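You operate a simulated robot arm through the tools that you are given. There is no shell and no other tool.

Carry out the task below with a simulated two-armed robot. There is one attempt and no reset: what you move stays moved.

Task
Put the bottle that says "leaf water" from the bare end of the folding table in the purple tray and the bottle labelled "amber water" on top of the brown wide teal-tape carton. Pick up the grey sill beaker with one hand, pass it to the other hand and put it on the top of the steel stand. Put the red tin marked "92" from the top of the folding table on the water check card and the red tin labelled "59" on the yellow run card. Stack the white carton that says "75" from the top of the folding table on top of the white carton that says "29". The order is free. Set down upright: bottle, grey sill beaker, red tin.

Only the result counts: the job must be done as asked and must still hold three seconds after the hand-in. Knocking over, shifting, dropping, spilling or breaking anything else fails it.

Robot
Two 7-joint arms with fingered hands on one trunk, on a base that drives. Base frame: it is fixed to the floor where the robot stands at the start and does not move with it; the origin is under the middle of the robot, x ahead of it, y to its left, z up; the surface under the hand at the start is at about z = 74. Lengths are in cm, angles in rad, forces in N, time in s.
The left shoulder is at the start at [14, 15.2, 90.3], the right one opposite. With the tool pointing down near the work surface each hand reaches from about 52 to 90 cm from the robot's upright axis, wherever it stands, measured 20 degrees to its own side. Places, roughly: grey sill beaker [75, -25, 75]; orange-cap bottle, pink-cap bottle, teal-cap bottl [50, -25, 75]; purple tray (32x24x5 cm) [70, -40, 80]; red tin [75, 0, 75]; top of the steel stand [370, 30, 70]; water check card [50, 25, 75]; white carton [75, 0, 75]; wide teal-tape carton [25, -25, 75]; yellow run card [25, -50, 75]. Payload 3.8 kg a hand.
Tool frame (each hand has its own): the origin (TCP) lies between the finger pads and is the grasp point; the fingertips stand 3 cm ahead of it; z points along the fingers, y is the line along which they close. The gripper opens to 10.4 cm. The gripper's body begins 3.5 cm behind the TCP. The gripper is a hand of 5 fingers: y runs from the thumb to the fingers, the wrist lies at [-1.5, -10.4, -17.8] in the tool frame, and closing takes about 1.5 s.
Orientation is that of the tool frame in the base frame, as a unit quaternion [w, x, y, z]. With the fingers straight down and the wrist toward the robot, the tool's x, y and z point along [0, 1, 0], [1, 0, 0] and [0, 0, -1] of the base frame.

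Tools
- The arms move only by the tool play_rows. It takes "left_increments", "right_increments" or both (then of equal length, played together; a hand with none holds still); each is a list of rows, each an object of numbers (a shift or turn left out is 0, a gripper value left out holds the last): "rx", "ry", "rz": the turn, a rotation vector about the tool's x, y, z in rad; "tx", "ty", "tz": the shift along the tool's x, y, z in mm; "gripper": the gripper command, from -1 (fully open) to 1 (shut), values between in proportion. In form: [{"rx": .., "ry": .., "rz": .., "tx": .., "ty": .., "tz": .., "gripper": ..}, ...]. A call has 1 to 20 rows; each row is the pose to reach, as a shift and turn from the pose commanded when the call began, along the tool's axes at that moment. A row lasts 0.2 s, in which the tool goes at most 5 cm and 0.15 rad; a call with a longer step from one row to the next is refused whole, and so is a gripper value outside its range. A pose out of reach is approached as far as the arm can. The call stops where the force on the tool passes 40 N (or 10 N more than at its start, if that is more) or the arm is blocked; 0.2 s more then pass. Each finger travels about 7.2 cm/s and halts on what it meets, pressing with about 23 N; the grip force reading is that of the motor and also rises with nothing between the fingers. The clock runs only during rows and for 0.2 s after the last one: add rows that repeat a pose to give the fingers time. The reply holds the time, the measured pose of the TCP, the force on the tool along the base axes, the opening and the grip force, in the units named above and with some noise, with the torque about the TCP (base axes, N m) and any sound that the robot's microphone picked up.
- Cameras (640 x 400 px; columns grow to the right, rows downward): "scene" is now at [31.48, -1.55, 104.87]; the picture's right is [-0.06, -1.00, 0.03], its down [-0.57, 0.01, -0.82] and it looks along [0.82, -0.06, -0.57] (base axes); focal length 214 px, centre (320, 200). "left" rides on the left gripper at [-8, -7.8, -14.1] in its tool frame; the picture's right is [-0.78, -0.30, 0.56], its down [0.53, -0.78, 0.33] and it looks along [0.33, 0.56, 0.76] (tool axes); focal length 247 px, centre (320, 200). "right" rides on the right gripper at [8, -7.8, -14.1] in its tool frame; the picture's right is [-0.78, 0.30, -0.56], its down [-0.54, -0.78, 0.33] and it looks along [-0.33, 0.56, 0.76] (tool axes); focal length 247 px, centre (320, 200). There is no depth. A picture from a camera that has moved, and an enlarged one, comes with that camera's place and axes in the base frame and with its lens. The place of the scene camera against the robot may be out by one fixed shift of up to 2.5 cm in any direction.
- camera(camera): a new picture of that camera. The clock stands still meanwhile.
- move_column(by): slides the trunk up (or, below 0, down) by that many cm; the arms and the scene camera ride with it, the base frame stays. It gives what a move gives, with no picture.
- steer(legs): drives the robot by 1 to 6 legs, each [ahead, left, turn to the left] in cm, cm and rad, along the robot's own axes; the way and the turn of a leg run together, so that a leg with both is an arc; at most 150 cm and 3.142 rad a leg. The arms and the cameras ride along, it lands a little off, and it stops where it bumps. It gives what a move gives.
- set_grasp(shape, hand): the hand has 5 fingers and takes this shape, open, in about a second: jaw (thumb against the fingers, like two jaws); tri (thumb and two fingers); tip (a fingertip pinch); poke (one finger out to press); point (the index stretched); flat (the hand flat); cup (the hand cupped); fist (a fist). The gripper value then closes the fingers along that shape, each until it touches; the sizes above hold for jaw. It gives what a move gives, with no picture.
- head_to(pan, tilt): turns the head with the scene camera to pan (to the left, within 1.396 rad either way) and tilt (down, from -0.506 to 1.204), counted from straight ahead of the robot. It gives what a move gives.
- inspect(camera, box): a new picture of the part [left, top, right, bottom] of that camera's present view, enlarged. The clock stands still meanwhile.
- sign_off(): hands the job in; it is judged then, once.

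Nothing tells you exact positions but the pictures and the camera data. Unless the task says otherwise, let go and move clear before handing in.

The tools are called after "Request:" as a command line: name --argument value ..., lists and objects as JSON in quotes. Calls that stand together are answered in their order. play_rows: Moves the arms, as the interface text tells. Its arguments: {"type":"object","properties":{"left_increments":{"type":"array","items":{"type":"object","properties":{"rx":{"type":"number"},"ry":{"type":"number"},"rz":{"type":"number"},"tx":{"type":"number"},"ty":{"type":"number"},"tz":{"type":"number"},"gripper":{"type":"number"}}}},"right_increments":{"type":"array","items":{"type":"object","properties":{"rx":{"type":"number"},"ry":{"type":"number"},"rz":{"type":"number"},"tx":{"type":"number"},"ty":{"type":"number"},"tz":{"type":"number"},"gripper":{"type":"number"}}}}},"required":[]} The other tools are called the same way: move_column (by) slides the trunk up or down; set_grasp (shape, hand) gives the hand a shape; steer (legs) drives the base; head_to (pan, tilt) turns the head that bears the scene camera; camera (camera) takes a picture; inspect (camera, box) takes an enlarged picture of a part of a camera's view; sign_off () hands the job in.

At the start:

```text
time: 0.0
left_eef_pos: [57.39, 16.35, 115.99]
left_orientation: [-0.001, 0.707, 0.708, 0.0]
left_wrist_force: [-0.3, 0.7, 0.2]
left_moment: [0.0, -0.01, -0.03]
left_opening: 10.37
left_grip_force: 0.1
left_shape: jaw
right_eef_pos: [51.71, -21.23, 117.28]
right_orientation: [0.001, 0.707, 0.707, 0.0]
right_wrist_force: [0.4, 0.2, -0.3]
right_moment: [0.01, -0.01, 0.02]
right_opening: 10.37
right_grip_force: 0.0
right_shape: jaw
trunk travel left (down, up): [-2.5, 43.1]
robot x, y, heading: [0.08, -0.14, 0.002]
head pan, tilt: [-0.063, 0.124]
```

scene: 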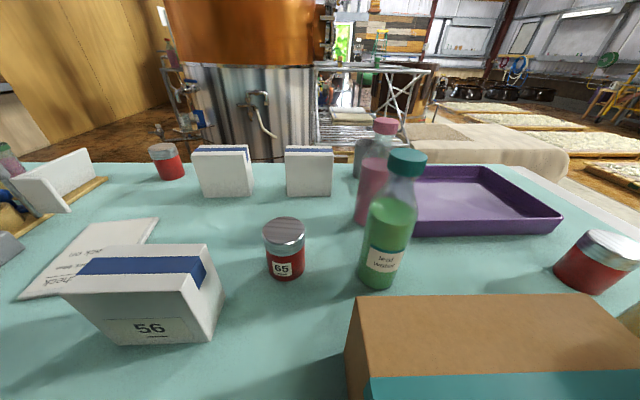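
right: 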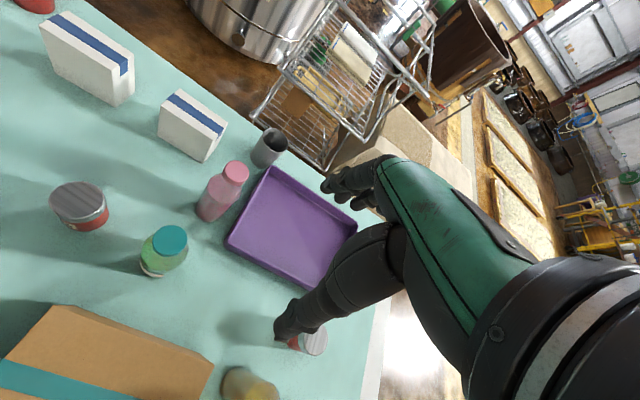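
left: 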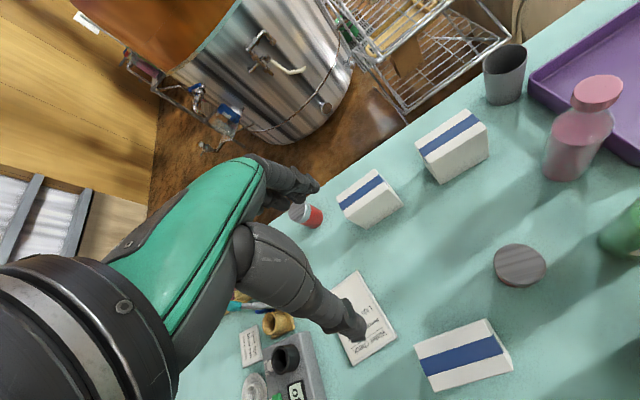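

I see the folding table with cartons, tins, bottles and a purple tray. First I look around with the head to locate every item and read the labels.

Request:
head_to --pan 0.5 --tilt 0.6

Request:
camera --camera "scene"

Request:
head_to --pan -0.6 --tilt 0.6

Request:
camera --camera "scene"

Request:
head_to --pan -1.2 --tilt 0.6

Request:
camera --camera "scene"

Request:
head_to --pan 1.2 --tilt 0.6

Request:
camera --camera "scene"

```text
time: 1.0
left_eef_pos: [57.43, 16.37, 116.12]
left_orientation: [0.0, 0.707, 0.707, 0.0]
left_wrist_force: [-0.8, -0.2, -0.3]
left_moment: [-0.01, 0.0, 0.04]
left_opening: 10.39
left_grip_force: 0.0
left_shape: jaw
right_eef_pos: [51.74, -21.18, 117.26]
right_orientation: [-0.001, 0.707, 0.707, -0.001]
right_wrist_force: [0.7, 0.1, 0.3]
right_moment: [-0.01, 0.03, 0.04]
right_opening: 10.36
right_grip_force: 0.1
right_shape: jaw
trunk travel left (down, up): [-2.5, 43.1]
robot x, y, heading: [0.11, 0.03, 0.001]
head pan, tilt: [0.499, 0.6]
```

```text
taken
camera scene: at [28.15, 3.25, 101.66], right [0.42, -0.88, -0.22], down [-0.82, -0.27, -0.5], along [0.38, 0.39, -0.84], focal length 214 px, centre (320, 200)
```

scene: 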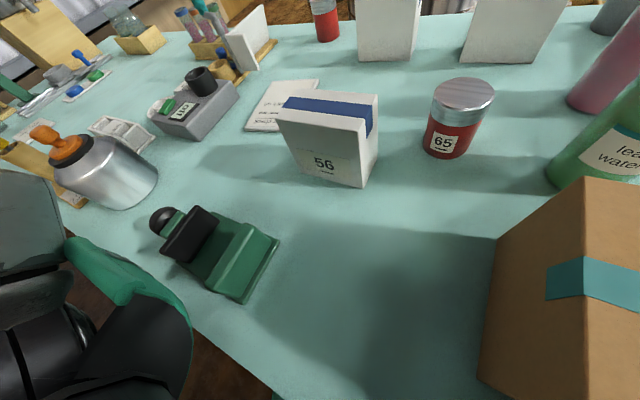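

```text
time: 2.3
left_eef_pos: [57.38, 16.41, 116.02]
left_orientation: [0.0, 0.707, 0.707, 0.0]
left_wrist_force: [0.5, 0.5, 0.2]
left_moment: [0.0, 0.02, 0.0]
left_opening: 10.39
left_grip_force: 0.2
left_shape: jaw
right_eef_pos: [51.72, -21.34, 117.26]
right_orientation: [0.0, 0.707, 0.707, -0.001]
right_wrist_force: [0.3, 0.3, 0.1]
right_moment: [0.02, 0.0, 0.0]
right_opening: 10.35
right_grip_force: 0.0
right_shape: jaw
trunk travel left (down, up): [-2.5, 43.1]
robot x, y, heading: [-0.05, 0.24, -0.001]
head pan, tilt: [-0.6, 0.6]
```

```text
taken
camera scene: at [27.74, -5.96, 101.88], right [-0.5, -0.83, 0.26], down [-0.8, 0.32, -0.52], along [0.34, -0.47, -0.82], focal length 214 px, centre (320, 200)
```

scene: 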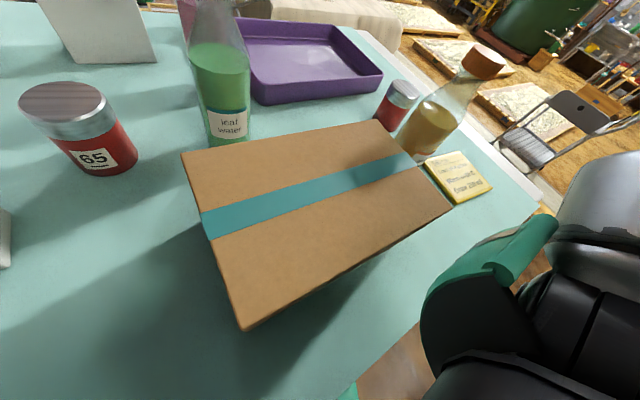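

```text
time: 3.3
left_eef_pos: [57.42, 16.3, 116.09]
left_orientation: [0.0, 0.707, 0.707, 0.0]
left_wrist_force: [-0.3, -0.5, 0.5]
left_moment: [-0.01, -0.04, 0.0]
left_opening: 10.37
left_grip_force: 0.2
left_shape: jaw
right_eef_pos: [51.59, -21.27, 117.41]
right_orientation: [0.0, 0.707, 0.707, 0.0]
right_wrist_force: [0.4, 0.1, 0.1]
right_moment: [0.02, -0.02, 0.03]
right_opening: 10.38
right_grip_force: 0.0
right_shape: jaw
trunk travel left (down, up): [-2.5, 43.1]
robot x, y, heading: [0.15, -0.52, 0.004]
head pan, tilt: [-1.201, 0.6]
```

```text
taken
camera scene: at [24.11, -9.21, 103.77], right [-0.83, -0.36, 0.43], down [-0.56, 0.53, -0.64], along [0.0, -0.77, -0.64], focal length 214 px, centre (320, 200)
```

scene: 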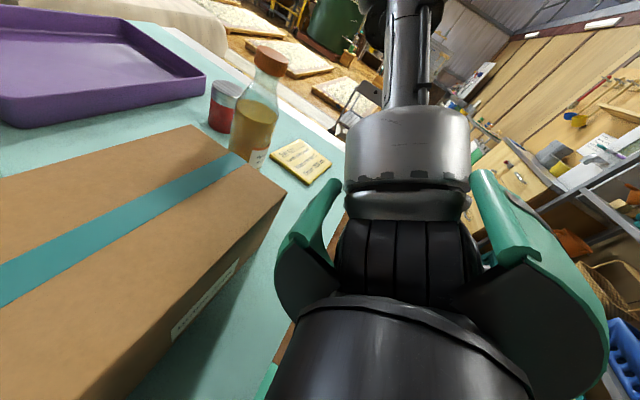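

```text
time: 5.5
left_eef_pos: [57.37, 16.45, 116.03]
left_orientation: [0.0, 0.707, 0.707, 0.0]
left_wrist_force: [-0.2, 0.5, -0.5]
left_moment: [0.03, -0.01, -0.03]
left_opening: 10.39
left_grip_force: 0.1
left_shape: jaw
right_eef_pos: [51.81, -21.24, 117.32]
right_orientation: [0.0, 0.707, 0.707, 0.001]
right_wrist_force: [-0.4, -0.1, 0.0]
right_moment: [0.0, 0.02, 0.03]
right_opening: 10.37
right_grip_force: 0.2
right_shape: jaw
trunk travel left (down, up): [-2.5, 43.1]
robot x, y, heading: [0.08, 0.18, -0.001]
head pan, tilt: [1.201, 0.6]
```

```text
taken
camera scene: at [24.11, 7.27, 103.77], right [0.83, -0.36, -0.43], down [-0.56, -0.53, -0.64], along [0.0, 0.77, -0.64], focal length 214 px, centre (320, 200)
```

scene: 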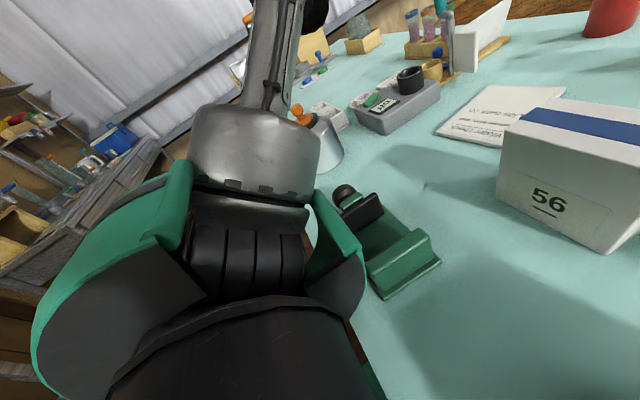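

Now a higher view straight ahead to read labels on the far cartons and tins.

Request:
head_to --pan 0.0 --tilt 0.25

Request:
camera --camera "scene"

Request:
inspect --camera "scene" --box '[140, 80, 360, 220]'

Request:
inspect --camera "scene" --box '[340, 60, 640, 250]'

Request:
inspect --camera "right" --box '[0, 0, 320, 200]'

Request:
inspect --camera "left" --box '[280, 60, 640, 285]'

```text
time: 6.9
left_eef_pos: [57.27, 16.36, 116.02]
left_orientation: [0.0, 0.707, 0.707, 0.0]
left_wrist_force: [-1.1, 0.0, 0.4]
left_moment: [-0.02, -0.01, 0.01]
left_opening: 10.35
left_grip_force: 0.0
left_shape: jaw
right_eef_pos: [51.73, -21.28, 117.44]
right_orientation: [-0.001, 0.707, 0.707, 0.0]
right_wrist_force: [-0.7, 0.7, -0.4]
right_moment: [0.01, -0.01, 0.03]
right_opening: 10.35
right_grip_force: 0.0
right_shape: jaw
trunk travel left (down, up): [-2.5, 43.1]
robot x, y, heading: [0.07, 0.16, -0.002]
head pan, tilt: [0.0, 0.25]
```

```text
taken
camera scene: at [31.04, -0.97, 103.78], right [0.0, -1.0, 0.0], down [-0.67, 0.0, -0.74], along [0.74, 0.0, -0.67], focal length 214 px, centre (320, 200)
```

scene: 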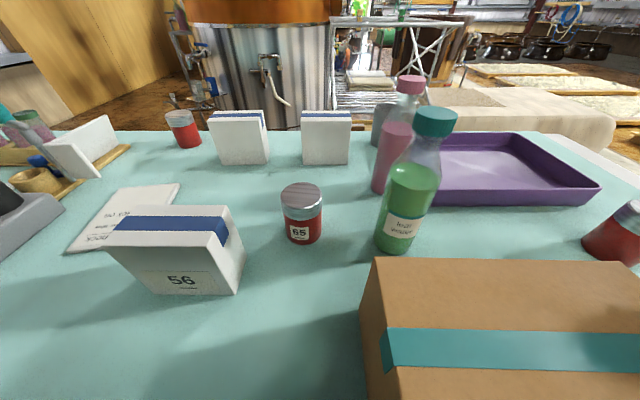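

```text
2.86 times, centred on (250, 150) of scene
camera zoom: at [31.04, -0.97, 103.78], right [0.0, -1.0, 0.0], down [-0.67, 0.0, -0.74], along [0.74, 0.0, -0.67], focal length 613 px, centre (520, 343)
```

zoom: 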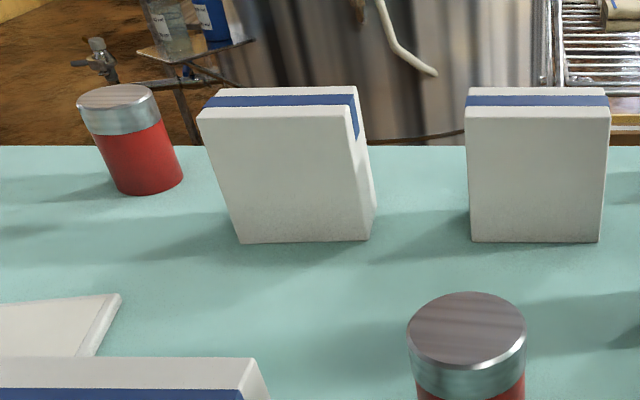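

```text
2.11 times, centred on (490, 155) of scene
camera zoom: at [31.04, -0.97, 103.78], right [0.0, -1.0, 0.0], down [-0.67, 0.0, -0.74], along [0.74, 0.0, -0.67], focal length 452 px, centre (-38, 295)
```

zoom: 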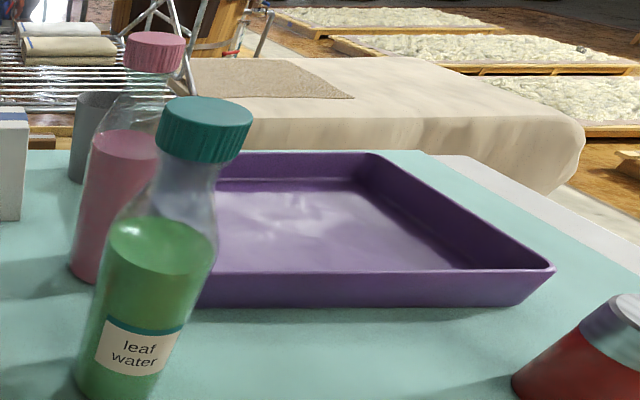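

```text
2.00 times, centred on (160, 100) of right
camera zoom: at [43.93, -13.26, 131.41], right [0.3, -0.78, 0.56], down [-0.78, -0.54, -0.33], along [0.56, -0.33, -0.76], focal length 494 px, centre (640, 400)
```

zoom: 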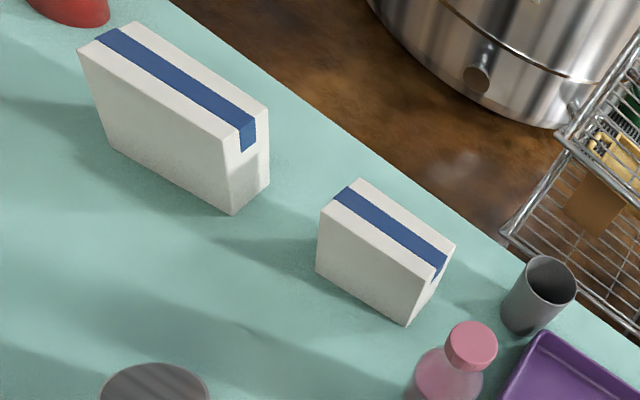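

```text
1.78 times, centred on (460, 172) of left
camera zoom: at [49.53, 8.39, 130.08], right [-0.3, -0.78, -0.56], down [-0.78, 0.53, -0.33], along [0.56, 0.33, -0.76], focal length 439 px, centre (71, 249)
```

zoom: 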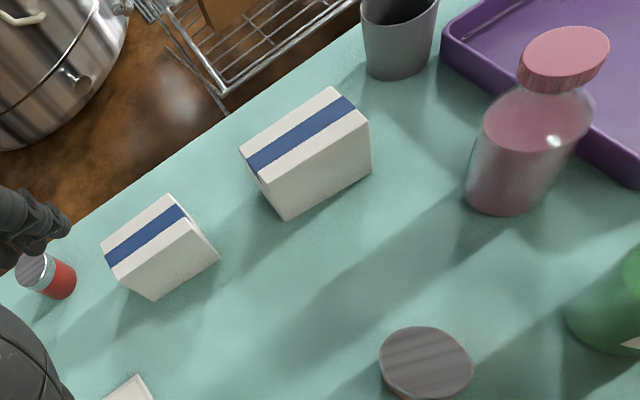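

I continue to inspect: left-hand part of the table, the right tin and the stand behind.

Request:
move_column --by 30

Request:
camera --camera "scene"

Request:
head_to --pan 0.0 --tilt 0.6

Request:
camera --camera "scene"

Request:
camera --camera "left"

Request:
camera --camera "right"

```text
time: 9.9
left_eef_pos: [57.36, 16.31, 145.99]
left_orientation: [0.0, 0.707, 0.707, 0.0]
left_wrist_force: [0.9, -0.1, 0.2]
left_moment: [-0.01, -0.02, 0.0]
left_opening: 10.36
left_grip_force: 0.1
left_shape: jaw
right_eef_pos: [51.75, -21.35, 147.34]
right_orientation: [-0.001, 0.708, 0.707, 0.0]
right_wrist_force: [-1.4, -0.4, -0.1]
right_moment: [-0.01, 0.03, 0.01]
right_opening: 10.37
right_grip_force: 0.0
right_shape: jaw
trunk travel left (down, up): [-32.5, 13.1]
robot x, y, heading: [-0.11, 0.1, 0.003]
head pan, tilt: [0.0, 0.25]
```

```text
taken
camera scene: at [12.68, -0.98, 144.25], right [0.0, -1.0, 0.0], down [-0.29, 0.0, -0.96], along [0.96, 0.0, -0.29], focal length 214 px, centre (320, 200)
```

scene: 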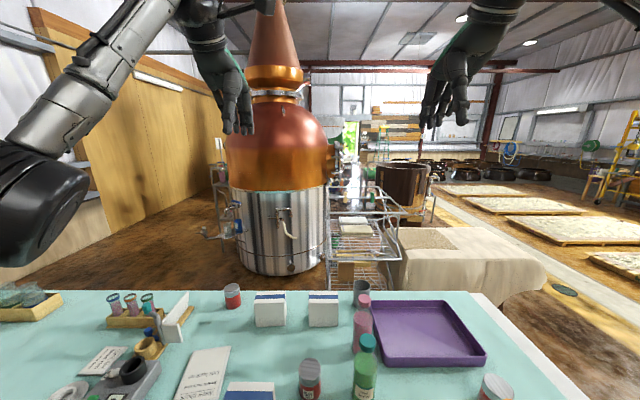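

```text
time: 10.7
left_eef_pos: [57.18, 16.38, 146.15]
left_orientation: [0.001, 0.708, 0.707, -0.001]
left_wrist_force: [-0.4, 0.5, 0.5]
left_moment: [-0.03, 0.0, -0.02]
left_opening: 10.39
left_grip_force: 0.0
left_shape: jaw
right_eef_pos: [51.63, -21.35, 147.29]
right_orientation: [0.0, 0.707, 0.707, 0.0]
right_wrist_force: [-0.9, 0.3, 0.2]
right_moment: [0.01, 0.01, 0.0]
right_opening: 10.35
right_grip_force: 0.1
right_shape: jaw
trunk travel left (down, up): [-32.5, 13.1]
robot x, y, heading: [-0.23, -0.06, -0.001]
head pan, tilt: [0.0, 0.6]
```

```text
taken
camera scene: at [12.02, -0.97, 141.06], right [0.0, -1.0, 0.0], down [-0.6, 0.0, -0.8], along [0.8, 0.0, -0.6], focal length 214 px, centre (320, 200)
```

scene: 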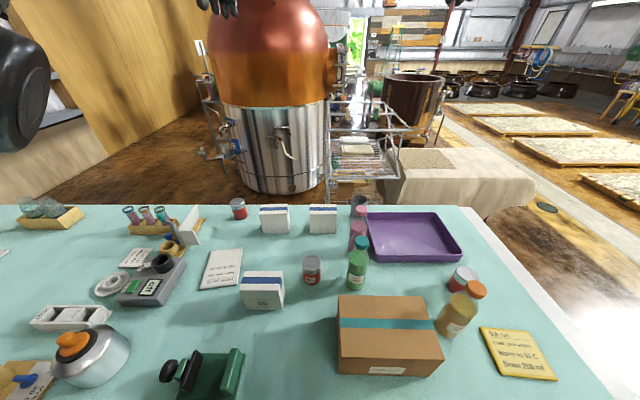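

```text
taken
camera left: at [49.52, 8.38, 160.09], right [-0.3, -0.78, -0.56], down [-0.78, 0.53, -0.33], along [0.56, 0.33, -0.76], focal length 247 px, centre (320, 200)
```

left: 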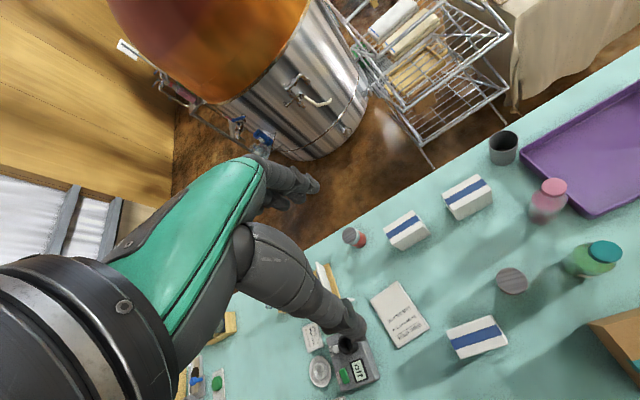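

```text
taken
camera right: at [43.92, -13.26, 161.42], right [0.3, -0.78, 0.56], down [-0.78, -0.54, -0.33], along [0.56, -0.33, -0.76], focal length 247 px, centre (320, 200)
```

right: 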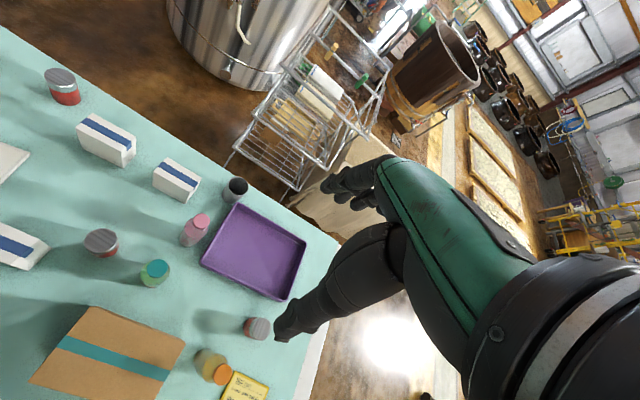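

The overview shows all items. Now I zoom in for labels and the far region where the steel stand must be.

Request:
inspect --camera "scene" --box '[320, 0, 640, 200]'

Request:
inspect --camera "scene" --box '[0, 180, 320, 400]'

Request:
inspect --camera "scene" --box '[320, 180, 640, 400]'

Request:
head_to --pan 0.0 --tilt 0.1

Request:
camera --camera "scene"

Request:
inspect --camera "scene" --box '[260, 160, 480, 300]'

```text
2.00 times, centred on (480, 100) of scene
camera zoom: at [12.02, -0.97, 141.06], right [0.0, -1.0, 0.0], down [-0.6, 0.0, -0.8], along [0.8, 0.0, -0.6], focal length 429 px, centre (0, 400)
```

zoom: 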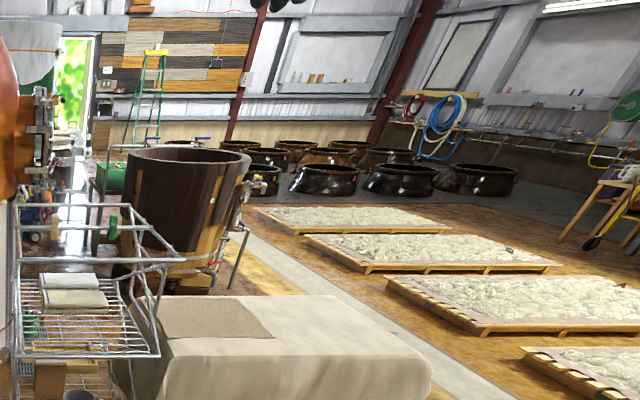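

```text
1.82 times, centred on (160, 290) of scene
camera zoom: at [12.02, -0.97, 141.06], right [0.0, -1.0, 0.0], down [-0.6, 0.0, -0.8], along [0.8, 0.0, -0.6], focal length 390 px, centre (611, 36)
```

zoom: 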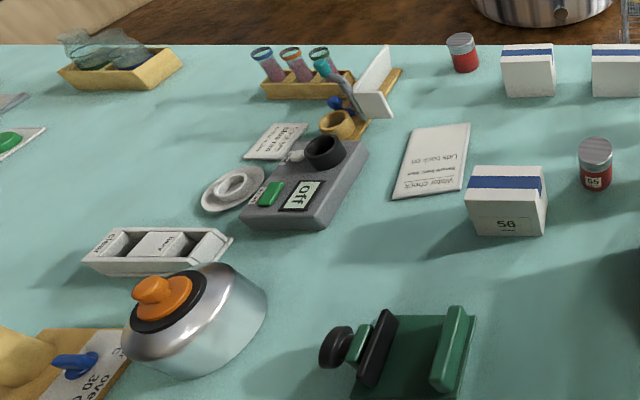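

```text
1.82 times, centred on (480, 290) of scene
camera zoom: at [12.02, -0.97, 141.06], right [0.0, -1.0, 0.0], down [-0.6, 0.0, -0.8], along [0.8, 0.0, -0.6], focal length 390 px, centre (29, 36)
```

zoom: 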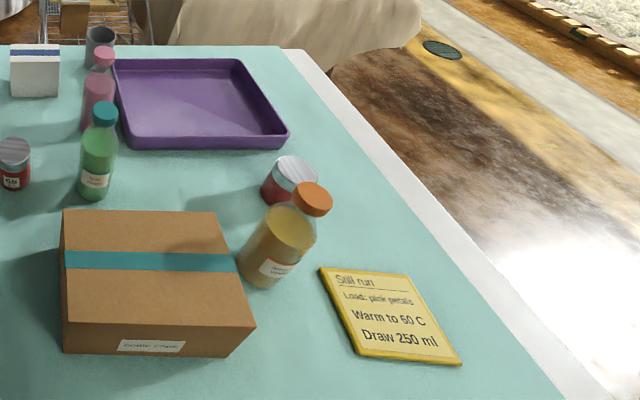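

```text
time: 11.7
left_eef_pos: [57.35, 16.34, 146.04]
left_orientation: [0.0, 0.707, 0.707, 0.0]
left_wrist_force: [0.3, 1.0, 0.4]
left_moment: [0.0, 0.01, 0.0]
left_opening: 10.39
left_grip_force: 0.1
left_shape: jaw
right_eef_pos: [51.6, -21.3, 147.29]
right_orientation: [0.0, 0.708, 0.707, 0.0]
right_wrist_force: [0.8, 0.1, 1.0]
right_moment: [0.01, -0.01, 0.01]
right_opening: 10.37
right_grip_force: 0.1
right_shape: jaw
trunk travel left (down, up): [-32.5, 13.1]
robot x, y, heading: [0.03, 0.02, -0.001]
head pan, tilt: [0.0, 0.099]
```

```text
taken
camera scene: at [12.6, -0.97, 145.65], right [0.0, -1.0, 0.0], down [-0.15, 0.0, -0.99], along [0.99, 0.0, -0.15], focal length 214 px, centre (320, 200)
```

scene: 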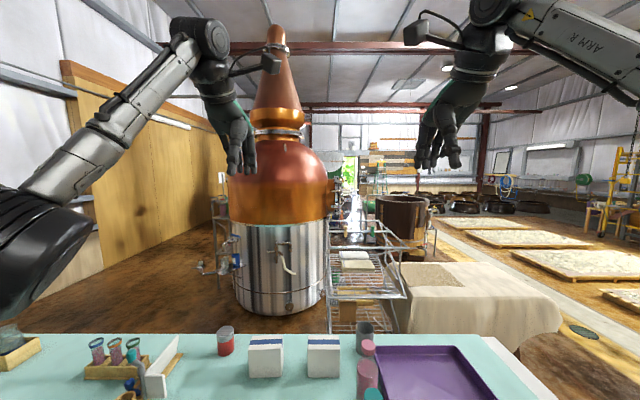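

```text
2.86 times, centred on (370, 230) of scene
camera zoom: at [12.6, -0.97, 145.65], right [0.0, -1.0, 0.0], down [-0.15, 0.0, -0.99], along [0.99, 0.0, -0.15], focal length 613 px, centre (177, 114)
```

zoom: 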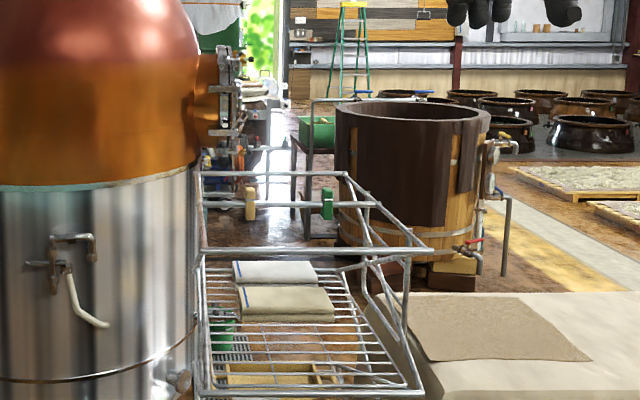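

The stand lies behind the copper still, so I look left and right to plan the driving route.

Request:
head_to --pan 0.8 --tilt 0.3

Request:
camera --camera "scene"

Request:
head_to --pan 1.39 --tilt 0.3

Request:
camera --camera "scene"

Request:
head_to --pan -0.8 --tilt 0.3

Request:
camera --camera "scene"

Request:
head_to --pan -1.39 --tilt 0.3

Request:
camera --camera "scene"

Request:
head_to --pan 0 --tilt 1.0

Request:
camera --camera "scene"

```text
time: 12.8
left_eef_pos: [57.35, 16.35, 146.01]
left_orientation: [-0.001, 0.707, 0.707, 0.0]
left_wrist_force: [0.1, 0.8, -0.1]
left_moment: [-0.01, 0.0, 0.02]
left_opening: 10.39
left_grip_force: 0.2
left_shape: jaw
right_eef_pos: [51.71, -21.4, 147.34]
right_orientation: [0.0, 0.707, 0.708, 0.0]
right_wrist_force: [0.6, 0.2, 0.2]
right_moment: [0.0, 0.0, 0.0]
right_opening: 10.37
right_grip_force: 0.1
right_shape: jaw
trunk travel left (down, up): [-32.5, 13.1]
robot x, y, heading: [-0.23, -0.06, -0.001]
head pan, tilt: [0.799, 0.3]
```

```text
taken
camera scene: at [9.81, 5.72, 143.92], right [0.72, -0.7, -0.03], down [-0.25, -0.21, -0.94], along [0.65, 0.68, -0.33], focal length 214 px, centre (320, 200)
```

scene: 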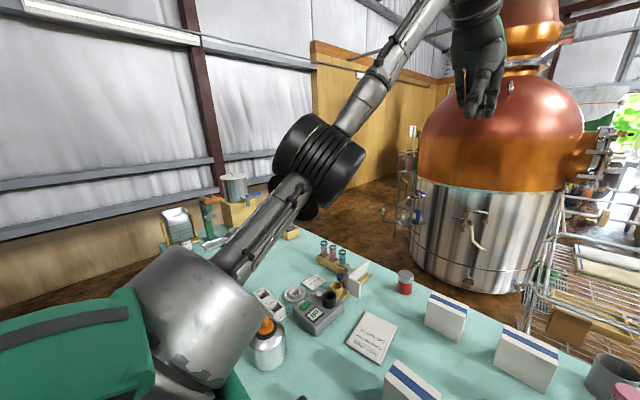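

```text
time: 13.8
left_eef_pos: [57.37, 16.44, 146.06]
left_orientation: [0.0, 0.707, 0.707, -0.001]
left_wrist_force: [-0.3, 1.3, -1.0]
left_moment: [0.0, 0.01, 0.01]
left_opening: 10.39
left_grip_force: 0.2
left_shape: jaw
right_eef_pos: [51.55, -21.16, 147.39]
right_orientation: [0.0, 0.707, 0.707, 0.0]
right_wrist_force: [-0.9, -0.5, 0.1]
right_moment: [0.01, -0.02, 0.0]
right_opening: 10.36
right_grip_force: 0.0
right_shape: jaw
trunk travel left (down, up): [-32.5, 13.1]
robot x, y, heading: [0.36, -0.23, 0.002]
head pan, tilt: [1.389, 0.3]
```

```text
taken
camera scene: at [5.0, 8.21, 144.14], right [0.98, -0.18, -0.05], down [-0.1, -0.29, -0.95], along [0.16, 0.94, -0.3], focal length 214 px, centre (320, 200)
```

scene: 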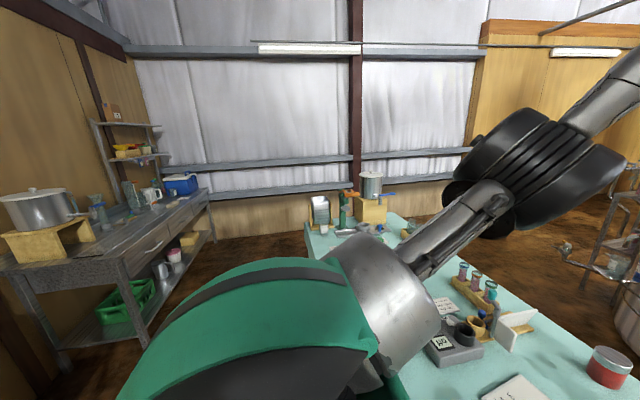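

```text
time: 15.8
left_eef_pos: [57.41, 16.33, 145.98]
left_orientation: [0.0, 0.706, 0.708, 0.0]
left_wrist_force: [-0.8, -0.6, 0.9]
left_moment: [0.01, 0.02, 0.03]
left_opening: 10.39
left_grip_force: 0.1
left_shape: jaw
right_eef_pos: [51.62, -21.22, 147.28]
right_orientation: [0.0, 0.708, 0.706, 0.0]
right_wrist_force: [0.6, 0.2, -0.1]
right_moment: [-0.04, -0.01, 0.01]
right_opening: 10.35
right_grip_force: 0.0
right_shape: jaw
trunk travel left (down, up): [-32.5, 13.1]
robot x, y, heading: [0.24, 0.03, -0.001]
head pan, tilt: [-0.799, 0.3]
```

```text
taken
camera scene: at [9.81, -7.67, 143.91], right [-0.72, -0.7, 0.03], down [-0.25, 0.21, -0.94], along [0.65, -0.68, -0.33], focal length 214 px, centre (320, 200)
```

scene: 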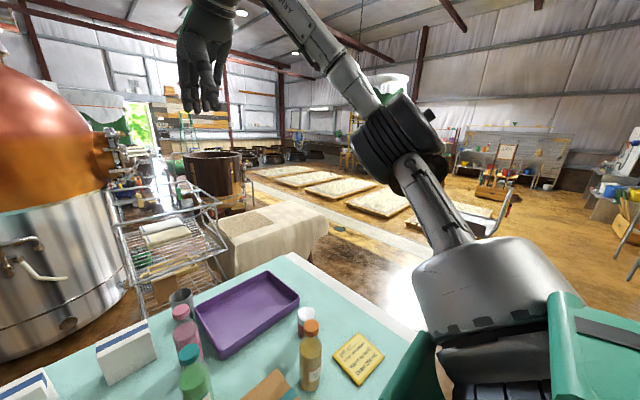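

```text
time: 16.8
left_eef_pos: [57.37, 16.47, 146.03]
left_orientation: [0.0, 0.707, 0.707, 0.0]
left_wrist_force: [0.1, 0.1, 0.0]
left_moment: [0.0, -0.01, -0.01]
left_opening: 10.36
left_grip_force: 0.0
left_shape: jaw
right_eef_pos: [51.65, -21.25, 147.32]
right_orientation: [0.0, 0.707, 0.707, 0.0]
right_wrist_force: [0.2, -0.5, 0.0]
right_moment: [0.04, 0.0, 0.02]
right_opening: 10.4
right_grip_force: 0.0
right_shape: jaw
trunk travel left (down, up): [-32.5, 13.1]
robot x, y, heading: [0.01, 0.0, 0.0]
head pan, tilt: [-1.389, 0.3]
```

```text
taken
camera scene: at [5.0, -10.16, 144.14], right [-0.98, -0.18, 0.05], down [-0.1, 0.29, -0.95], along [0.16, -0.94, -0.3], focal length 214 px, centre (320, 200)
```

scene: 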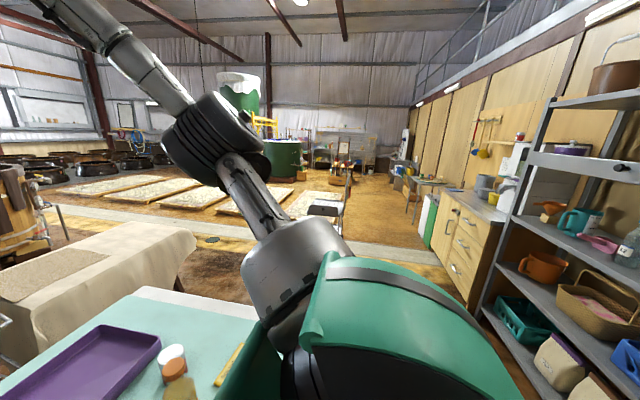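

```text
time: 18.4
left_eef_pos: [57.25, 16.41, 146.06]
left_orientation: [0.0, 0.707, 0.707, 0.0]
left_wrist_force: [-0.5, -0.4, 0.1]
left_moment: [-0.03, 0.01, 0.01]
left_opening: 10.38
left_grip_force: 0.0
left_shape: jaw
right_eef_pos: [51.66, -21.31, 147.29]
right_orientation: [0.0, 0.707, 0.707, 0.0]
right_wrist_force: [-0.1, 0.7, 0.6]
right_moment: [0.05, 0.0, 0.01]
right_opening: 10.37
right_grip_force: 0.1
right_shape: jaw
trunk travel left (down, up): [-32.5, 13.1]
robot x, y, heading: [0.27, -0.25, 0.003]
head pan, tilt: [0.0, 1.0]
```

```text
taken
camera scene: at [9.99, -0.98, 137.95], right [0.0, -1.0, 0.0], down [-0.87, 0.0, -0.5], along [0.5, 0.0, -0.87], focal length 214 px, centre (320, 200)
```

scene: 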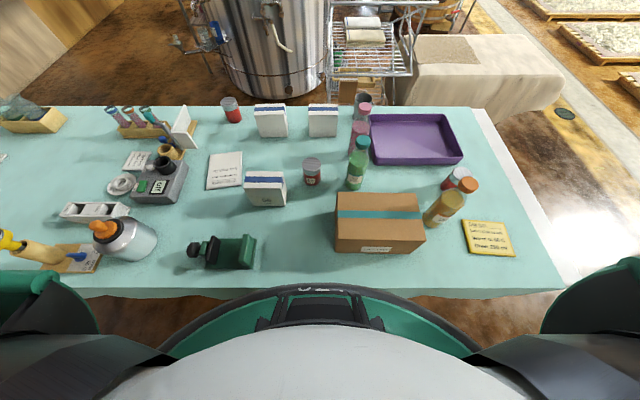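

I now zoom on the aisle to the right of the table and the space behind the table, before driving.

Request:
head_to --pan -0.8 --tilt 0.5

Request:
inspect --camera "scene" --box '[60, 60, 480, 320]'

Request:
head_to --pan -1.3 --tilt 0.7

Request:
camera --camera "scene"

Request:
camera --camera "right"

```text
time: 19.5
left_eef_pos: [57.4, 16.45, 146.04]
left_orientation: [0.001, 0.707, 0.708, 0.001]
left_wrist_force: [0.6, -0.5, 0.0]
left_moment: [0.02, -0.03, 0.02]
left_opening: 10.36
left_grip_force: 0.0
left_shape: jaw
right_eef_pos: [51.68, -21.31, 147.21]
right_orientation: [-0.001, 0.707, 0.707, -0.001]
right_wrist_force: [-0.5, -0.6, 0.3]
right_moment: [-0.02, -0.01, 0.0]
right_opening: 10.4
right_grip_force: 0.1
right_shape: jaw
trunk travel left (down, up): [-32.5, 13.1]
robot x, y, heading: [0.37, -0.35, 0.003]
head pan, tilt: [-0.799, 0.499]
```

```text
1.52 times, centred on (270, 190) of scene
camera zoom: at [9.57, -7.49, 142.08], right [-0.72, -0.7, 0.03], down [-0.38, 0.34, -0.86], along [0.59, -0.63, -0.51], focal length 327 px, centre (396, 215)
```

zoom: 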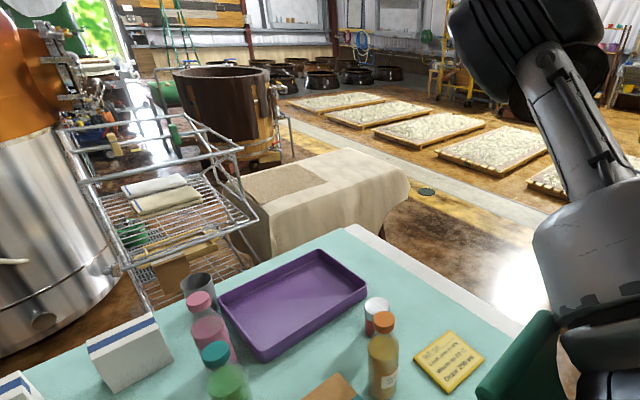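

```text
time: 20.4
left_eef_pos: [57.3, 16.38, 145.99]
left_orientation: [-0.001, 0.707, 0.708, 0.0]
left_wrist_force: [0.2, 0.3, -0.1]
left_moment: [0.0, 0.0, -0.02]
left_opening: 10.37
left_grip_force: 0.0
left_shape: jaw
right_eef_pos: [51.7, -21.33, 147.39]
right_orientation: [0.0, 0.707, 0.707, 0.0]
right_wrist_force: [0.9, -0.7, 0.1]
right_moment: [-0.02, -0.01, 0.0]
right_opening: 10.38
right_grip_force: 0.1
right_shape: jaw
trunk travel left (down, up): [-32.5, 13.1]
robot x, y, heading: [-0.06, -0.02, -0.001]
head pan, tilt: [-1.3, 0.7]
```

```text
taken
camera scene: at [5.41, -9.16, 140.51], right [-0.96, -0.27, 0.05], down [-0.21, 0.62, -0.76], along [0.17, -0.74, -0.65], focal length 214 px, centre (320, 200)
```

scene: 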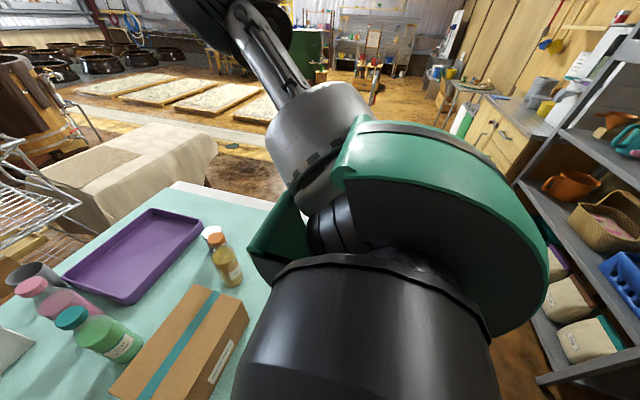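

```text
taken
camera right: at [43.9, -13.26, 161.42], right [0.3, -0.78, 0.56], down [-0.78, -0.54, -0.33], along [0.56, -0.33, -0.76], focal length 247 px, centre (320, 200)
```

right: 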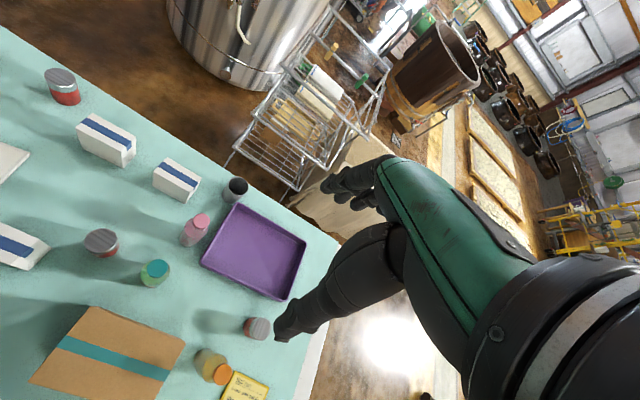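

The aisle at the right end is narrow (cloth table), while left around the table looks free. I back off and slide left along the table, then look.

Request:
steer --legs '[[-28, 0, 0], [0, 110, 0]]'

Request:
head_to --pan 0.6 --tilt 0.4

Request:
camera --camera "scene"

Request:
head_to --pan 1.39 --tilt 0.5

Request:
camera --camera "scene"

Request:
head_to --pan -0.3 --tilt 0.4

Request:
camera --camera "scene"

```text
time: 27.6
left_eef_pos: [28.59, 126.23, 146.09]
left_orientation: [0.0, 0.704, 0.71, 0.0]
left_wrist_force: [0.3, 0.1, 0.0]
left_moment: [-0.02, 0.04, 0.02]
left_opening: 10.37
left_grip_force: 0.0
left_shape: jaw
right_eef_pos: [23.26, 88.41, 147.35]
right_orientation: [0.0, 0.704, 0.71, 0.001]
right_wrist_force: [0.8, -0.2, -0.1]
right_moment: [-0.02, 0.0, 0.01]
right_opening: 10.36
right_grip_force: 0.1
right_shape: jaw
trunk travel left (down, up): [-32.5, 13.1]
robot x, y, heading: [-28.39, 109.49, 0.009]
head pan, tilt: [-1.3, 0.7]
```

```text
time: 29.5
left_eef_pos: [28.66, 126.23, 146.09]
left_orientation: [0.001, 0.704, 0.711, 0.0]
left_wrist_force: [0.6, -0.8, -0.5]
left_moment: [0.0, 0.01, -0.01]
left_opening: 10.37
left_grip_force: 0.0
left_shape: jaw
right_eef_pos: [23.28, 88.66, 147.38]
right_orientation: [0.0, 0.704, 0.71, 0.0]
right_wrist_force: [-0.5, 0.1, -0.2]
right_moment: [-0.01, 0.0, -0.04]
right_opening: 10.37
right_grip_force: 0.0
right_shape: jaw
trunk travel left (down, up): [-32.5, 13.1]
robot x, y, heading: [-29.15, 109.28, 0.01]
head pan, tilt: [0.6, 0.4]
```

```text
taken
camera scene: at [-17.75, 113.74, 142.94], right [0.57, -0.82, -0.03], down [-0.36, -0.22, -0.91], along [0.74, 0.53, -0.42], focal length 214 px, centre (320, 200)
```

scene: 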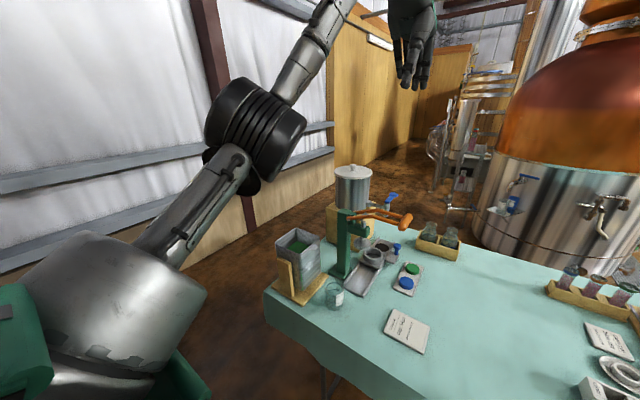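

```text
time: 30.6
left_eef_pos: [28.66, 126.2, 146.04]
left_orientation: [0.0, 0.704, 0.71, 0.0]
left_wrist_force: [0.8, -0.2, 0.0]
left_moment: [0.02, -0.01, 0.01]
left_opening: 10.35
left_grip_force: 0.0
left_shape: jaw
right_eef_pos: [23.28, 88.51, 147.24]
right_orientation: [0.0, 0.704, 0.71, 0.0]
right_wrist_force: [0.2, 0.3, -0.3]
right_moment: [0.0, -0.03, -0.03]
right_opening: 10.37
right_grip_force: 0.0
right_shape: jaw
trunk travel left (down, up): [-32.5, 13.1]
robot x, y, heading: [-28.41, 109.62, 0.01]
head pan, tilt: [1.389, 0.499]
```

```text
taken
camera scene: at [-23.82, 117.41, 142.31], right [0.98, -0.17, -0.05], down [-0.12, -0.47, -0.87], along [0.13, 0.86, -0.49], focal length 214 px, centre (320, 200)
```

scene: 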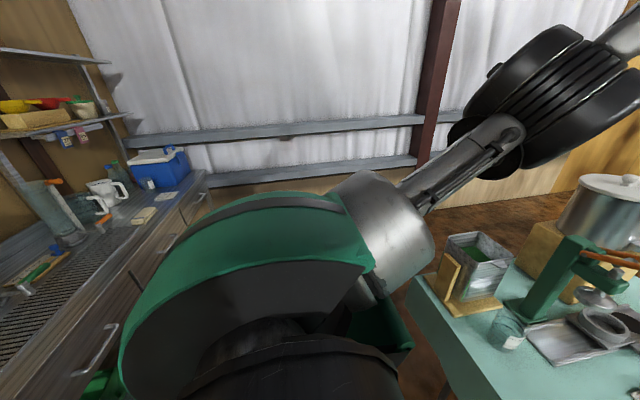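

```text
time: 32.3
left_eef_pos: [28.58, 126.3, 146.08]
left_orientation: [0.0, 0.704, 0.71, 0.0]
left_wrist_force: [-0.2, -0.5, -0.1]
left_moment: [0.01, 0.02, -0.05]
left_opening: 10.37
left_grip_force: 0.1
left_shape: jaw
right_eef_pos: [23.33, 88.59, 147.3]
right_orientation: [0.0, 0.704, 0.71, -0.001]
right_wrist_force: [0.8, 0.1, 0.2]
right_moment: [0.02, -0.01, -0.01]
right_opening: 10.37
right_grip_force: 0.1
right_shape: jaw
trunk travel left (down, up): [-32.5, 13.1]
robot x, y, heading: [-28.52, 109.52, 0.009]
head pan, tilt: [-0.3, 0.4]
```

```text
taken
camera scene: at [-16.48, 105.79, 142.88], right [-0.29, -0.96, 0.01], down [-0.42, 0.11, -0.9], along [0.86, -0.26, -0.43], focal length 214 px, centre (320, 200)
```

scene: 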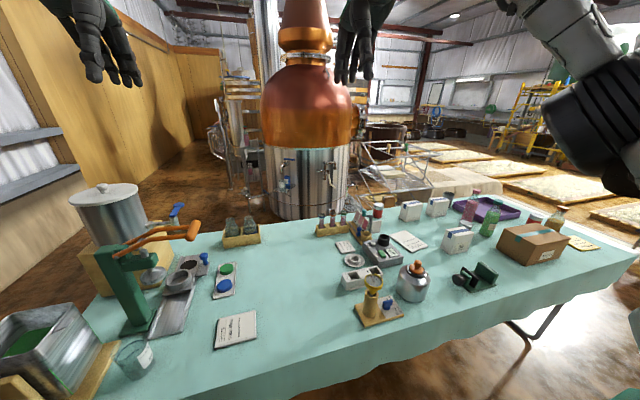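

The way left is clear; I continue around the left end of the table.

Request:
steer --legs '[[0, 125, 0], [100, 0, 0]]'

Request:
head_to --pan -0.4 --tilt 0.3

Request:
camera --camera "scene"

Request:
head_to --pan 0.3 --tilt 0.3

Request:
camera --camera "scene"

Request:
head_to --pan -1.2 --tilt 0.4

Request:
camera --camera "scene"

```text
time: 43.4
left_eef_pos: [126.4, 253.08, 146.11]
left_orientation: [0.0, 0.701, 0.713, 0.001]
left_wrist_force: [0.3, 0.3, -0.1]
left_moment: [0.03, -0.01, 0.0]
left_opening: 10.36
left_grip_force: 0.1
left_shape: jaw
right_eef_pos: [121.55, 215.35, 147.36]
right_orientation: [-0.001, 0.7, 0.714, 0.0]
right_wrist_force: [-0.5, 0.4, 0.3]
right_moment: [0.01, 0.0, -0.01]
right_opening: 10.36
right_grip_force: 0.0
right_shape: jaw
trunk travel left (down, up): [-32.5, 13.1]
robot x, y, heading: [69.4, 235.6, 0.018]
head pan, tilt: [-0.3, 0.4]
```

```text
time: 44.0
left_eef_pos: [126.61, 252.94, 146.03]
left_orientation: [0.001, 0.7, 0.714, -0.001]
left_wrist_force: [0.4, -0.3, -0.6]
left_moment: [-0.01, 0.0, 0.03]
left_opening: 10.38
left_grip_force: 0.0
left_shape: jaw
right_eef_pos: [121.66, 215.29, 147.3]
right_orientation: [0.0, 0.7, 0.714, 0.0]
right_wrist_force: [0.0, 0.0, 0.4]
right_moment: [0.0, -0.01, 0.01]
right_opening: 10.39
right_grip_force: 0.0
right_shape: jaw
trunk travel left (down, up): [-32.5, 13.1]
robot x, y, heading: [69.58, 235.6, 0.02]
head pan, tilt: [-0.4, 0.3]
```

```text
taken
camera scene: at [81.49, 231.2, 143.81], right [-0.37, -0.93, 0.02], down [-0.32, 0.11, -0.94], along [0.87, -0.36, -0.34], focal length 214 px, centre (320, 200)
```

scene: 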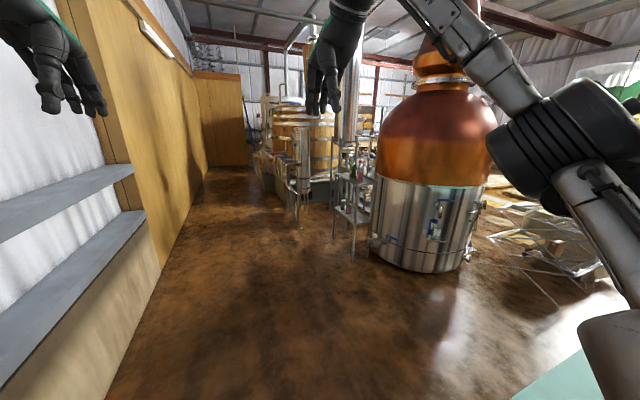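

```text
time: 45.1
left_eef_pos: [126.54, 253.03, 145.93]
left_orientation: [0.0, 0.7, 0.714, -0.001]
left_wrist_force: [0.4, -0.5, 0.3]
left_moment: [0.0, -0.02, 0.03]
left_opening: 10.35
left_grip_force: 0.0
left_shape: jaw
right_eef_pos: [121.57, 215.17, 147.4]
right_orientation: [-0.001, 0.7, 0.714, 0.001]
right_wrist_force: [-0.3, -1.3, 0.0]
right_moment: [0.02, 0.0, -0.01]
right_opening: 10.37
right_grip_force: 0.0
right_shape: jaw
trunk travel left (down, up): [-32.5, 13.1]
robot x, y, heading: [69.52, 235.78, 0.023]
head pan, tilt: [0.3, 0.3]
```

```text
taken
camera scene: at [81.7, 237.6, 143.8], right [0.31, -0.95, -0.01], down [-0.33, -0.09, -0.94], along [0.89, 0.3, -0.34], focal length 214 px, centre (320, 200)
```

scene: 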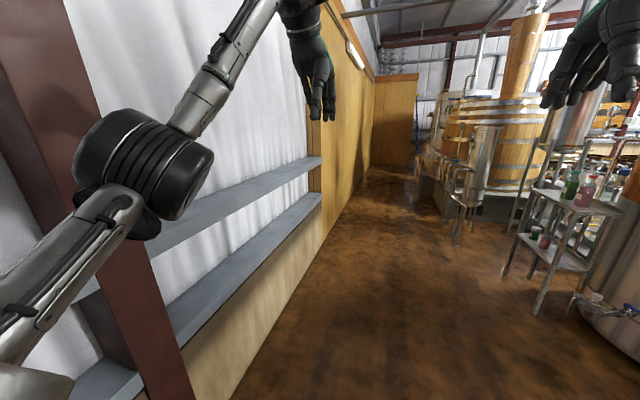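

```text
time: 46.7
left_eef_pos: [126.46, 252.98, 145.97]
left_orientation: [0.001, 0.7, 0.714, 0.0]
left_wrist_force: [-0.5, -0.4, 0.4]
left_moment: [0.0, -0.01, 0.01]
left_opening: 10.35
left_grip_force: 0.0
left_shape: jaw
right_eef_pos: [121.59, 215.21, 147.33]
right_orientation: [0.0, 0.7, 0.714, 0.0]
right_wrist_force: [-0.6, -1.5, 0.0]
right_moment: [0.0, 0.02, -0.02]
right_opening: 10.37
right_grip_force: 0.1
right_shape: jaw
trunk travel left (down, up): [-32.5, 13.1]
robot x, y, heading: [69.5, 235.18, 0.018]
head pan, tilt: [-1.201, 0.4]
```

```text
taken
camera scene: at [76.31, 226.1, 143.14], right [-0.92, -0.38, 0.04], down [-0.19, 0.36, -0.91], along [0.33, -0.85, -0.4], focal length 214 px, centre (320, 200)
```

scene: 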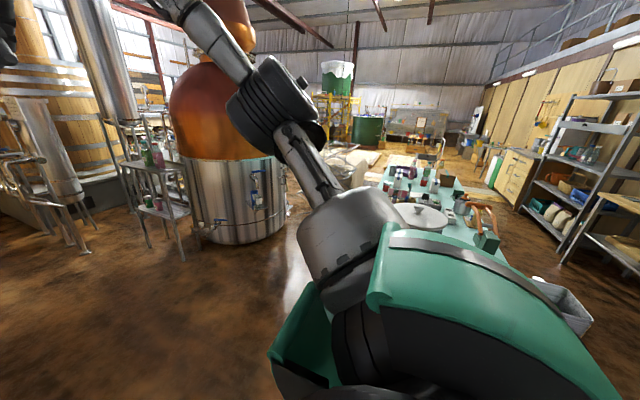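

I zoom onto the metal shelf stand beside the still.

Request:
inspect --camera "scene" --box '[0, 80, 320, 280]'

Request:
head_to --pan -0.5 --tilt 0.2

Request:
inspect --camera "scene" --box '[280, 120, 520, 270]'

```text
2.00 times, centred on (160, 180) of scene
camera zoom: at [76.31, 226.1, 143.14], right [-0.92, -0.38, 0.04], down [-0.19, 0.36, -0.91], along [0.33, -0.85, -0.4], focal length 429 px, centre (640, 240)
```

zoom: 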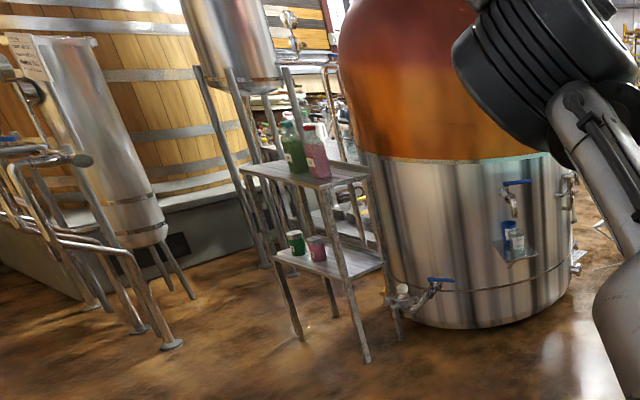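

```text
time: 47.8
left_eef_pos: [126.5, 252.98, 146.16]
left_orientation: [0.0, 0.7, 0.714, 0.0]
left_wrist_force: [0.2, 0.2, 0.3]
left_moment: [-0.03, 0.0, 0.01]
left_opening: 10.36
left_grip_force: 0.1
left_shape: jaw
right_eef_pos: [121.57, 215.27, 147.27]
right_orientation: [0.001, 0.701, 0.714, 0.0]
right_wrist_force: [-0.5, 1.0, -0.7]
right_moment: [0.02, 0.03, 0.01]
right_opening: 10.36
right_grip_force: 0.1
right_shape: jaw
trunk travel left (down, up): [-32.5, 13.1]
robot x, y, heading: [69.47, 235.81, 0.015]
head pan, tilt: [-0.499, 0.201]
```

```text
2.67 times, centred on (400, 195) of scene
camera zoom: at [81.15, 230.36, 144.76], right [-0.46, -0.89, 0.02], down [-0.22, 0.09, -0.97], along [0.86, -0.45, -0.24], focal length 572 px, centre (107, 213)
```

zoom: 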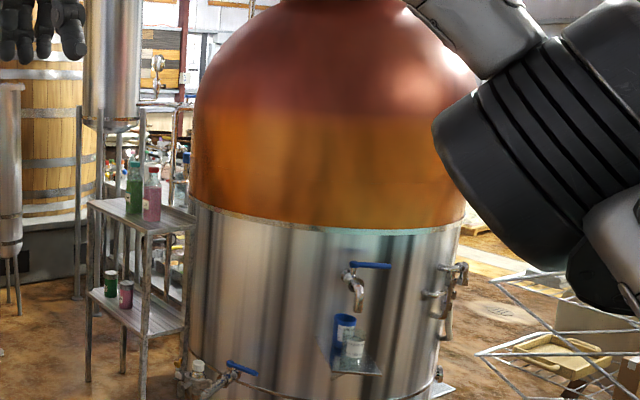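

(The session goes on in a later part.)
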